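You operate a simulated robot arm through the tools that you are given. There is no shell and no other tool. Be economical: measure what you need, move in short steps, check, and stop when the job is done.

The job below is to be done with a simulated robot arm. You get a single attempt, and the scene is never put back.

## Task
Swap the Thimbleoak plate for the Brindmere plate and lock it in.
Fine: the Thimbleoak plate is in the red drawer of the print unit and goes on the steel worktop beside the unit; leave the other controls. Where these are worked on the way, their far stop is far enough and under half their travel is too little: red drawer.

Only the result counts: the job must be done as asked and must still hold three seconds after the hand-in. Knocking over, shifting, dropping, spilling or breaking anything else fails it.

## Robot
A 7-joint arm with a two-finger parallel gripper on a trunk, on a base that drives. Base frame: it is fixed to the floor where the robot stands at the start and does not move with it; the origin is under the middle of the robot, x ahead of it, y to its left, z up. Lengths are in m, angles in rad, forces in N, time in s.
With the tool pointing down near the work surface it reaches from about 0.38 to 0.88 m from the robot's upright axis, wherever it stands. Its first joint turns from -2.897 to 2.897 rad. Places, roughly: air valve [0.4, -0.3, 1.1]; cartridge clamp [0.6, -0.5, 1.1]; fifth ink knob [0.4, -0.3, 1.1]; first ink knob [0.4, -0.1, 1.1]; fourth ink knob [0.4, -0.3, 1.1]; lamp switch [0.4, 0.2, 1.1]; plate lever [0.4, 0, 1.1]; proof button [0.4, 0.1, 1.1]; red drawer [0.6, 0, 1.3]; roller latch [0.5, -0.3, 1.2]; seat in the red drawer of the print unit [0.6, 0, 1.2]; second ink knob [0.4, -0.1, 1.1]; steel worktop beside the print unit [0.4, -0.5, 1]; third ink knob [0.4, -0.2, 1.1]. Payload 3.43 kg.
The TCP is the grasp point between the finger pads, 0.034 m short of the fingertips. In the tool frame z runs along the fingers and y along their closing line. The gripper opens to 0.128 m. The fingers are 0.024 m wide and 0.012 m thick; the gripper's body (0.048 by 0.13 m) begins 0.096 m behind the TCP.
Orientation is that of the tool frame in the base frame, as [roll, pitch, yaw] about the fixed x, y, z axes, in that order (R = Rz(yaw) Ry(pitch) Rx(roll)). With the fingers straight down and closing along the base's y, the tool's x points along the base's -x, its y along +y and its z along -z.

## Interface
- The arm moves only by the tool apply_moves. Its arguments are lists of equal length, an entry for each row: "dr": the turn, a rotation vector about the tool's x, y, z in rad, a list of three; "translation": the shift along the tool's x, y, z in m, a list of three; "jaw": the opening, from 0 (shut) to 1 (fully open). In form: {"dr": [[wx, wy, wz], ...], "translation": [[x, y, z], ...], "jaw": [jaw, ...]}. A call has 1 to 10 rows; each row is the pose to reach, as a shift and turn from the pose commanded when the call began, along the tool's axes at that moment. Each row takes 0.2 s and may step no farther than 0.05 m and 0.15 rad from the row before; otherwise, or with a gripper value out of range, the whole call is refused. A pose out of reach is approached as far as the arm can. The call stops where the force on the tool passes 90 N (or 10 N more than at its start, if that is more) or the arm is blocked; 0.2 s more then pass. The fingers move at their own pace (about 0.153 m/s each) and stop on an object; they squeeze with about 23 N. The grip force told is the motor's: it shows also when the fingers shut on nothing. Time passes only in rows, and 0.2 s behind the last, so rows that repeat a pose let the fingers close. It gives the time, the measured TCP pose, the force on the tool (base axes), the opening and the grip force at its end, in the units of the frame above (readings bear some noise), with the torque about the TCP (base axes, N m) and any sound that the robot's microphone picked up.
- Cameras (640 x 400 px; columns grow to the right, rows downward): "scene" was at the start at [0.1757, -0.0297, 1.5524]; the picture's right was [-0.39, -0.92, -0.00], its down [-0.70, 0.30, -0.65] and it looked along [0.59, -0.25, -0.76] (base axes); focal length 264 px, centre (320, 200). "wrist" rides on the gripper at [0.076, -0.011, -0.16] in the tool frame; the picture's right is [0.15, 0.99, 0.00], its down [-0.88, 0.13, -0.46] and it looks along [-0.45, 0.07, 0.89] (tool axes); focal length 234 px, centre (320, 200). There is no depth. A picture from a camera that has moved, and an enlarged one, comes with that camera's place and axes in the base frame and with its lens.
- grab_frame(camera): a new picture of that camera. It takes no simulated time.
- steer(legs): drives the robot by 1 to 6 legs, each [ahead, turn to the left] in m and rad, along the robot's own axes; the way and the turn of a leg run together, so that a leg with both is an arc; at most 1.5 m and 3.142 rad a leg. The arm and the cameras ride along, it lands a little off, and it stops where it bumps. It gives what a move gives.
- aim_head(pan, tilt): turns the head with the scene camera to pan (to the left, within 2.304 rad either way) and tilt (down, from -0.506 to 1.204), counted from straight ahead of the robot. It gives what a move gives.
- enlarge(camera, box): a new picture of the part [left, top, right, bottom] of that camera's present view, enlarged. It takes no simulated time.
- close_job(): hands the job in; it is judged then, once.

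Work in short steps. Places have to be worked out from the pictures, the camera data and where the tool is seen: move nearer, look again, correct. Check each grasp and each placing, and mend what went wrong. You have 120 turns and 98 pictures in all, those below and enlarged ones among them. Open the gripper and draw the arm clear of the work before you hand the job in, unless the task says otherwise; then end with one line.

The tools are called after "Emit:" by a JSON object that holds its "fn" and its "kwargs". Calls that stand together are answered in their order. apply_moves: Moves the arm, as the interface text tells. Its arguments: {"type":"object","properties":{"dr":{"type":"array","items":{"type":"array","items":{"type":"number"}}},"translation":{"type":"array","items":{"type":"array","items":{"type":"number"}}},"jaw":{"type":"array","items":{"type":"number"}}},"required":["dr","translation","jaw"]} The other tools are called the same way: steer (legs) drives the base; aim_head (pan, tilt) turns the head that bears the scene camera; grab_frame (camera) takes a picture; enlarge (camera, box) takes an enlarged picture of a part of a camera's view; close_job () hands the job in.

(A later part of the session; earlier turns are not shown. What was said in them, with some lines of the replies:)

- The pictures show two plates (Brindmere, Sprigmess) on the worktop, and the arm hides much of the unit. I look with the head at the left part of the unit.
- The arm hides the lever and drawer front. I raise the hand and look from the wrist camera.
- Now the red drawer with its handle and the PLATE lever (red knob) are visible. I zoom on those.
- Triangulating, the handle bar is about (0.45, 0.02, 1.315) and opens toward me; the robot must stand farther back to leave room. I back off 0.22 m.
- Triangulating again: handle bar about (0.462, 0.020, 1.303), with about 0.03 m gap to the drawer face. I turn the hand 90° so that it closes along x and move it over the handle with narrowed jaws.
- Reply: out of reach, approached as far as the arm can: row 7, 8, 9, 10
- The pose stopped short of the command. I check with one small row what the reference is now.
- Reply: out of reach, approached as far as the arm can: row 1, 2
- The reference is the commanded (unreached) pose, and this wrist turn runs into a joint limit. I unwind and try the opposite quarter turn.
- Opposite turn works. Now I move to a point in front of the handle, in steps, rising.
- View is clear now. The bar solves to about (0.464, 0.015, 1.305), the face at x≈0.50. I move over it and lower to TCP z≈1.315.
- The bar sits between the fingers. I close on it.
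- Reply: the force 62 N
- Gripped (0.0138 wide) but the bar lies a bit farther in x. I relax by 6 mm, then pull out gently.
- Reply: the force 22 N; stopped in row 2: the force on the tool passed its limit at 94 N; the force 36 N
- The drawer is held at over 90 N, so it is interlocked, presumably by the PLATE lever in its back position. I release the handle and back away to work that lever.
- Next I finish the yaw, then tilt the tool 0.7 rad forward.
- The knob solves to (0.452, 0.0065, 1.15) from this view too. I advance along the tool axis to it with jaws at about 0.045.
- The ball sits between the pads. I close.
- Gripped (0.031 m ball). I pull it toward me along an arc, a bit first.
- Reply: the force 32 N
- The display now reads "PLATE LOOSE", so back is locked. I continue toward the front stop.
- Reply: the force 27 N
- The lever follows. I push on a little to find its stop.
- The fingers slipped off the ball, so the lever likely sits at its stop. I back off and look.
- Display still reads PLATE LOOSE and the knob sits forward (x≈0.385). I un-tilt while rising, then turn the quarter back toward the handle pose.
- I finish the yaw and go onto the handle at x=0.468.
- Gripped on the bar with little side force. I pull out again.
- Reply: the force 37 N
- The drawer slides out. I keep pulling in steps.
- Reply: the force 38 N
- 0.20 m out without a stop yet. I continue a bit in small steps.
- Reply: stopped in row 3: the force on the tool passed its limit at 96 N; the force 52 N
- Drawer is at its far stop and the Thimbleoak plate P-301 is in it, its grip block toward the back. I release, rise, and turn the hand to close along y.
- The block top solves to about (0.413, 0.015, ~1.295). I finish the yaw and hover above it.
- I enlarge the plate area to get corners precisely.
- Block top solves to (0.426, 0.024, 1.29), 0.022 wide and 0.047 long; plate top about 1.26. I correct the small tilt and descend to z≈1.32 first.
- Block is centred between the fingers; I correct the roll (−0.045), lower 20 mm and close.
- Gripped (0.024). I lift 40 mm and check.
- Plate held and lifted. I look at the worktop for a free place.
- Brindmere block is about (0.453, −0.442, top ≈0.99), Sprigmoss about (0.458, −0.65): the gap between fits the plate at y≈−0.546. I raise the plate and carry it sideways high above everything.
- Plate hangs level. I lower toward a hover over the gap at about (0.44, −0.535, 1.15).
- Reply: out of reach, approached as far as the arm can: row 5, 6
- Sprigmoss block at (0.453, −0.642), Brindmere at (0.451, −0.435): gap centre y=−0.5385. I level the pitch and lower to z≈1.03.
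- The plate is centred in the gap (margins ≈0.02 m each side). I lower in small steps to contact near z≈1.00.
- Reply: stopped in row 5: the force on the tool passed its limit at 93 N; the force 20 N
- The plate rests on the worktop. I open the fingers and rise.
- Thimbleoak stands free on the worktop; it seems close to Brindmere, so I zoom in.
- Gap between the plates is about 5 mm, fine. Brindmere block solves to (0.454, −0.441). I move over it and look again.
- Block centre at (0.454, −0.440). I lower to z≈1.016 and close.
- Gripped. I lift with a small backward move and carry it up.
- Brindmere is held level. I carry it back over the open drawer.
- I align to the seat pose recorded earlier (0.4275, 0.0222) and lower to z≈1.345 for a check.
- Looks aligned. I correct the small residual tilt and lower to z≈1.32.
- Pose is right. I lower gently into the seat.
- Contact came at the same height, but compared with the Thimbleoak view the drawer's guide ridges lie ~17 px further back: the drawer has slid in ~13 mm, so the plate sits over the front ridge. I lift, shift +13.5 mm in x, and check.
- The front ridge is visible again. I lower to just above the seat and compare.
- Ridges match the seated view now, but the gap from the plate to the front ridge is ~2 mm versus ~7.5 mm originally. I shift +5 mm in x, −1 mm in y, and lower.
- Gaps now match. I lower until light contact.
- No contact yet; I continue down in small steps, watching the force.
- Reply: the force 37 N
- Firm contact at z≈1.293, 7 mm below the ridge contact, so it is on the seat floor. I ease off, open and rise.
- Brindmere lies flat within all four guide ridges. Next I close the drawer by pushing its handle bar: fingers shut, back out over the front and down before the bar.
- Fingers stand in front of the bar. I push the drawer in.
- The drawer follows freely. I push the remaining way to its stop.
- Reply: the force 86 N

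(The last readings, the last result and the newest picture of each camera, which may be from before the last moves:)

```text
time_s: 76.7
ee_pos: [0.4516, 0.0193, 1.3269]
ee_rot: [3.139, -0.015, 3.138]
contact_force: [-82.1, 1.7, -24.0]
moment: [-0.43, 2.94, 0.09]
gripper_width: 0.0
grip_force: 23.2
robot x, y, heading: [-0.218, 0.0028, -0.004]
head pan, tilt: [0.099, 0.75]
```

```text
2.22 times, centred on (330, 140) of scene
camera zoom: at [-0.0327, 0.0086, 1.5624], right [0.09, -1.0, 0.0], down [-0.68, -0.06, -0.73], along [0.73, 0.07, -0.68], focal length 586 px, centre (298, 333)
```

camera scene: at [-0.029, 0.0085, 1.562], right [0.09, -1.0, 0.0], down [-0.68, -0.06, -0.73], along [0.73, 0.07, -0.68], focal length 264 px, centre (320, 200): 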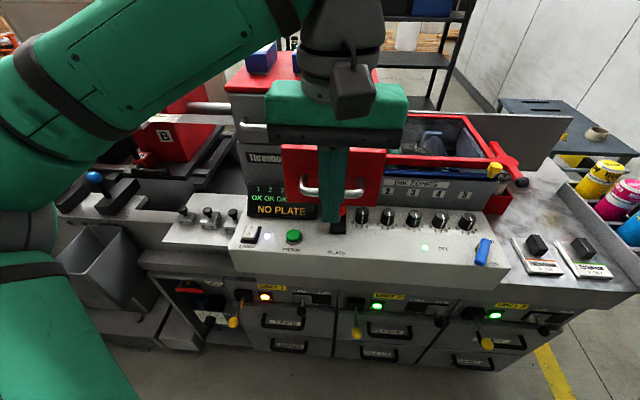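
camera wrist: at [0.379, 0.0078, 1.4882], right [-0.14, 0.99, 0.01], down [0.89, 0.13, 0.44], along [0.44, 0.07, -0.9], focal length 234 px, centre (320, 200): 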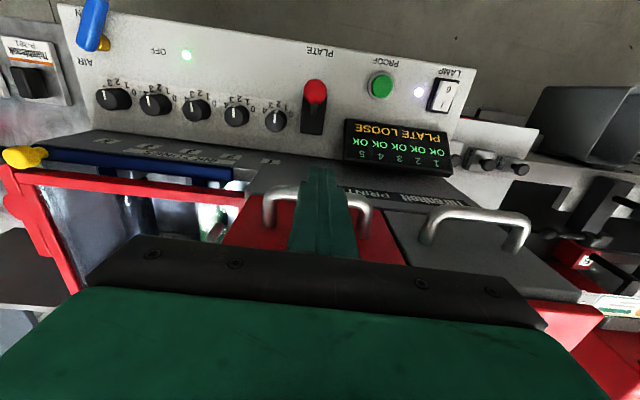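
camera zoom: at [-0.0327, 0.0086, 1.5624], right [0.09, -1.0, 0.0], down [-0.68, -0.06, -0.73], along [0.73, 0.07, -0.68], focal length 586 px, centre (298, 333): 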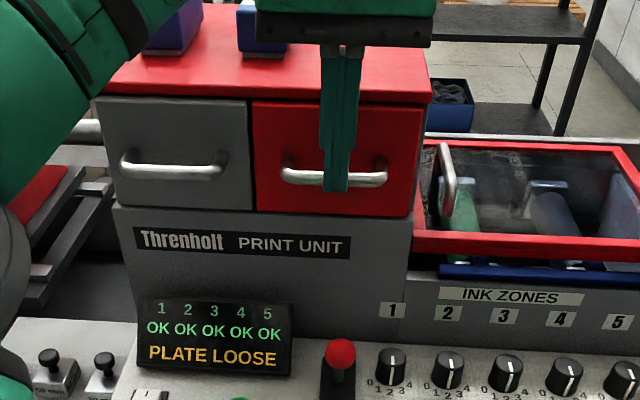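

The drawer is shut and the display reads "PLATE LOOSE": the plate is recognised. I back off and tilt the tool for the lever, opening the jaws.

Emit:
{"fn": "apply_moves", "kwargs": {"dr": [[0, 0, 0], [0, 0, 0], [0, 0, 0], [0, 0, 0]], "translation": [[0.04, 0, 0], [0.085, 0, 0], [0.13, 0, 0], [0.165, 0, 0.03]], "jaw": [0.1, 0.4, 0.4, 0.4]}}

Emit:
{"fn": "apply_moves", "kwargs": {"dr": [[0, -0.14, 0], [0, -0.28, 0], [0, -0.42, 0], [0, -0.56, 0], [0, -0.7, 0]], "translation": [[0, 0, 0.005], [0, 0, 0.01], [0, 0, 0.015], [0, 0, 0.02], [0, 0, 0.025]], "jaw": [0.4, 0.4, 0.4, 0.4, 0.4]}}

Emit:
{"fn": "grab_frame", "kwargs": {"camera": "wrist"}}

```text
time_s: 77.7
ee_pos: [0.2939, 0.0163, 1.2957]
ee_rot: [-3.14, -0.001, -3.138]
contact_force: [-0.5, -0.7, -0.1]
moment: [-0.01, 0.01, -0.01]
gripper_width: 0.0511
grip_force: 0.0
robot x, y, heading: [-0.2122, 0.0028, -0.005]
head pan, tilt: [0.099, 0.75]
```

```text
time_s: 78.9
ee_pos: [0.2928, 0.0186, 1.2715]
ee_rot: [3.14, 0.703, -3.138]
contact_force: [0.2, -0.3, -0.7]
moment: [-0.01, 0.01, 0.03]
gripper_width: 0.051
grip_force: 0.0
robot x, y, heading: [-0.2167, -0.0012, -0.004]
head pan, tilt: [0.099, 0.75]
```

```text
31 pictures are left
camera wrist: at [0.1328, 0.0067, 1.3446], right [-0.12, 0.99, -0.09], down [0.38, 0.13, 0.92], along [0.92, 0.07, -0.39], focal length 234 px, centre (320, 200)
```

wrist: 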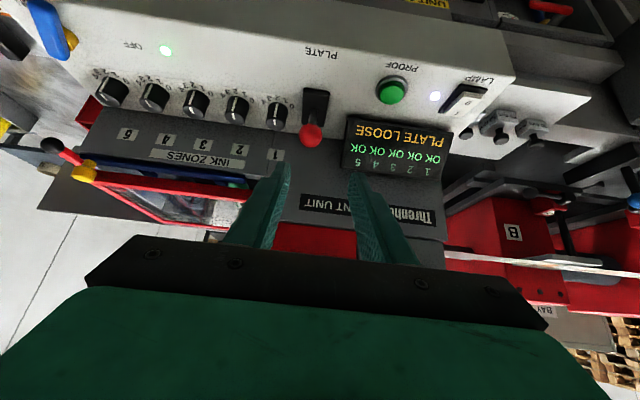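

Knob solves to (0.390, 0.005, 1.143). I approach along the tool axis.

Emit:
{"fn": "apply_moves", "kwargs": {"dr": [[0, 0, 0], [0, 0, 0], [0, 0, 0], [0, 0, 0], [0, 0, 0]], "translation": [[0.005, -0.007, 0.03], [0.009, -0.0135, 0.065], [0.009, -0.0135, 0.1], [0.009, -0.0135, 0.135], [0.009, -0.0135, 0.158]], "jaw": [0.4, 0.4, 0.4, 0.4, 0.4]}}

Emit:
{"fn": "grab_frame", "kwargs": {"camera": "wrist"}}

```text
time_s: 80.1
ee_pos: [0.389, 0.0053, 1.1402]
ee_rot: [3.141, 0.7, -3.139]
contact_force: [-0.1, 0.1, -0.3]
moment: [0.0, -0.04, 0.0]
gripper_width: 0.051
grip_force: 0.1
robot x, y, heading: [-0.2123, -0.0019, -0.005]
head pan, tilt: [0.099, 0.75]
```

```text
30 pictures are left
camera wrist: at [0.2287, -0.006, 1.2144], right [-0.12, 0.99, -0.09], down [0.38, 0.13, 0.92], along [0.92, 0.07, -0.39], focal length 234 px, centre (320, 200)
```

wrist: 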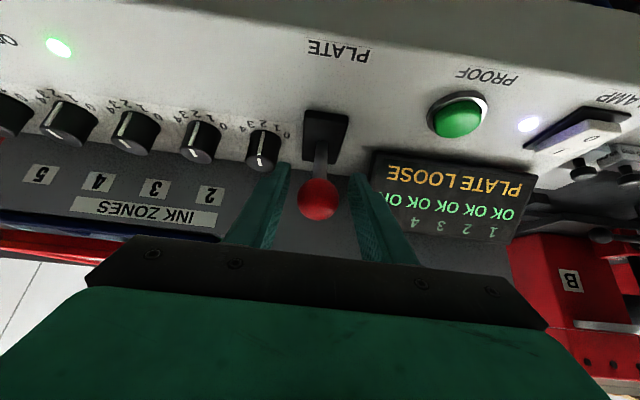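

Ball sits between the pads. I close and push it back along its arc.

Emit:
{"fn": "apply_moves", "kwargs": {"dr": [[0, 0, 0], [0, 0, 0], [0, 0, 0], [0, 0, 0], [0, 0, 0], [0, 0, 0], [0, 0, 0], [0, 0, 0]], "translation": [[0, 0, 0.002], [0, 0, 0.002], [-0.0096, 0, 0.001], [-0.0192, 0, 0.001], [-0.0341, 0, 0.0093], [-0.045, 0, 0.0212], [-0.0518, 0, 0.0348], [-0.0545, 0, 0.041]], "jaw": [0, 0, 0, 0, 0, 0, 0, 0]}}

Emit:
{"fn": "grab_frame", "kwargs": {"camera": "wrist"}}

```text
time_s: 81.9
ee_pos: [0.4594, 0.0051, 1.1516]
ee_rot: [-3.141, 0.708, -3.138]
contact_force: [-1.4, -1.1, 28.0]
moment: [-0.02, 1.17, 0.05]
gripper_width: 0.0315
grip_force: 45.6
robot x, y, heading: [-0.2178, 0.0007, -0.003]
head pan, tilt: [0.099, 0.75]
```

```text
29 pictures are left
camera wrist: at [0.299, -0.0066, 1.2238], right [-0.12, 0.99, -0.09], down [0.37, 0.13, 0.92], along [0.92, 0.07, -0.38], focal length 234 px, centre (320, 200)
```

wrist: 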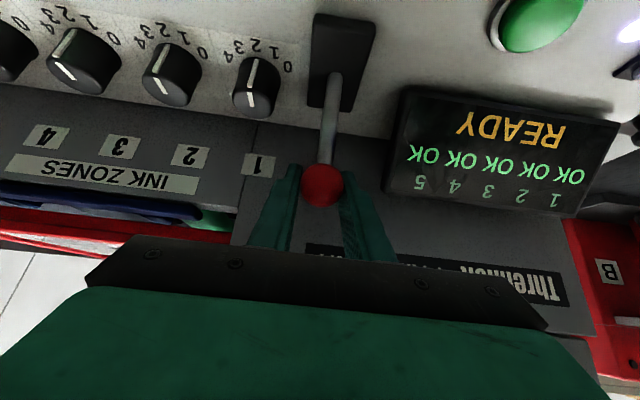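

Display reads READY. I nudge it slightly to its stop, then release and withdraw.

Emit:
{"fn": "apply_moves", "kwargs": {"dr": [[0, 0, 0], [0, 0, 0]], "translation": [[-0.001, 0, 0.003], [-0.002, 0, 0.006]], "jaw": [0, 0]}}

Emit:
{"fn": "apply_moves", "kwargs": {"dr": [[0, 0, 0], [0, 0, 0], [0, 0, 0], [0, 0, 0], [0, 0, 0], [0, 0, 0], [0, 0, 0]], "translation": [[0, 0, 0], [0, 0, 0], [0, 0, -0.04], [0, 0, -0.08], [0, 0, -0.12], [0, 0, -0.16], [0, 0, -0.2]], "jaw": [0.4, 0.4, 0.4, 0.4, 0.4, 0.6, 0.8]}}

Emit:
{"fn": "grab_frame", "kwargs": {"camera": "wrist"}}

Emit:
{"fn": "grab_frame", "kwargs": {"camera": "scene"}}

```text
time_s: 82.5
ee_pos: [0.4628, 0.0049, 1.1463]
ee_rot: [3.141, 0.704, -3.138]
contact_force: [6.0, -1.6, 28.3]
moment: [0.0, 0.72, 0.01]
gripper_width: 0.0317
grip_force: 44.9
robot x, y, heading: [-0.2125, -0.0015, -0.002]
head pan, tilt: [0.099, 0.75]
```

```text
time_s: 84.1
ee_pos: [0.3352, 0.0019, 1.2991]
ee_rot: [-3.141, 0.7, -3.137]
contact_force: [0.7, -0.1, -1.2]
moment: [0.01, 0.02, 0.0]
gripper_width: 0.1024
grip_force: 0.1
robot x, y, heading: [-0.2135, -0.0016, -0.006]
head pan, tilt: [0.099, 0.75]
```

```text
28 pictures are left
camera wrist: at [0.1749, -0.0089, 1.373], right [-0.12, 0.99, -0.09], down [0.38, 0.13, 0.92], along [0.92, 0.07, -0.39], focal length 234 px, centre (320, 200)
```

wrist: 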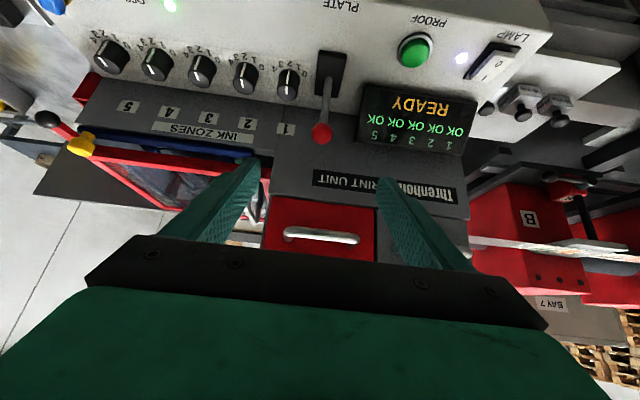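

```text
27 pictures are left
camera scene: at [-0.0285, 0.0086, 1.5619], right [0.09, -1.0, 0.0], down [-0.68, -0.06, -0.73], along [0.73, 0.07, -0.68], focal length 264 px, centre (320, 200)
```

scene: 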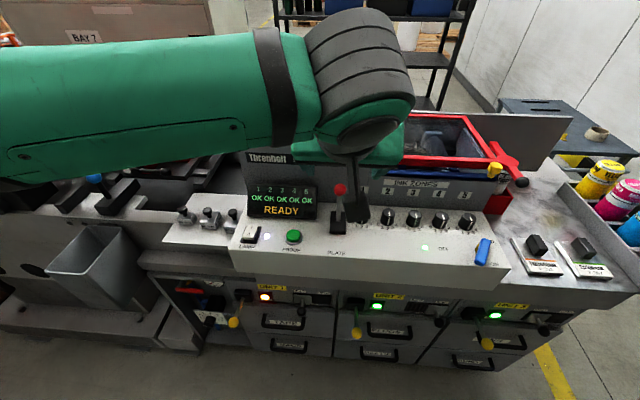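

READY shown, the lever is back in the locked position, the drawer is shut, Thimbleoak is on the worktop and the arm is clear. I hand in.

Emit:
{"fn": "close_job", "kwargs": {}}

```text
The job is handed in.
```

I swapped the plates and handed the job in: Brindmere is in the closed red drawer with the plate lever locked and the display reading READY, and Thimbleoak is on the steel worktop.
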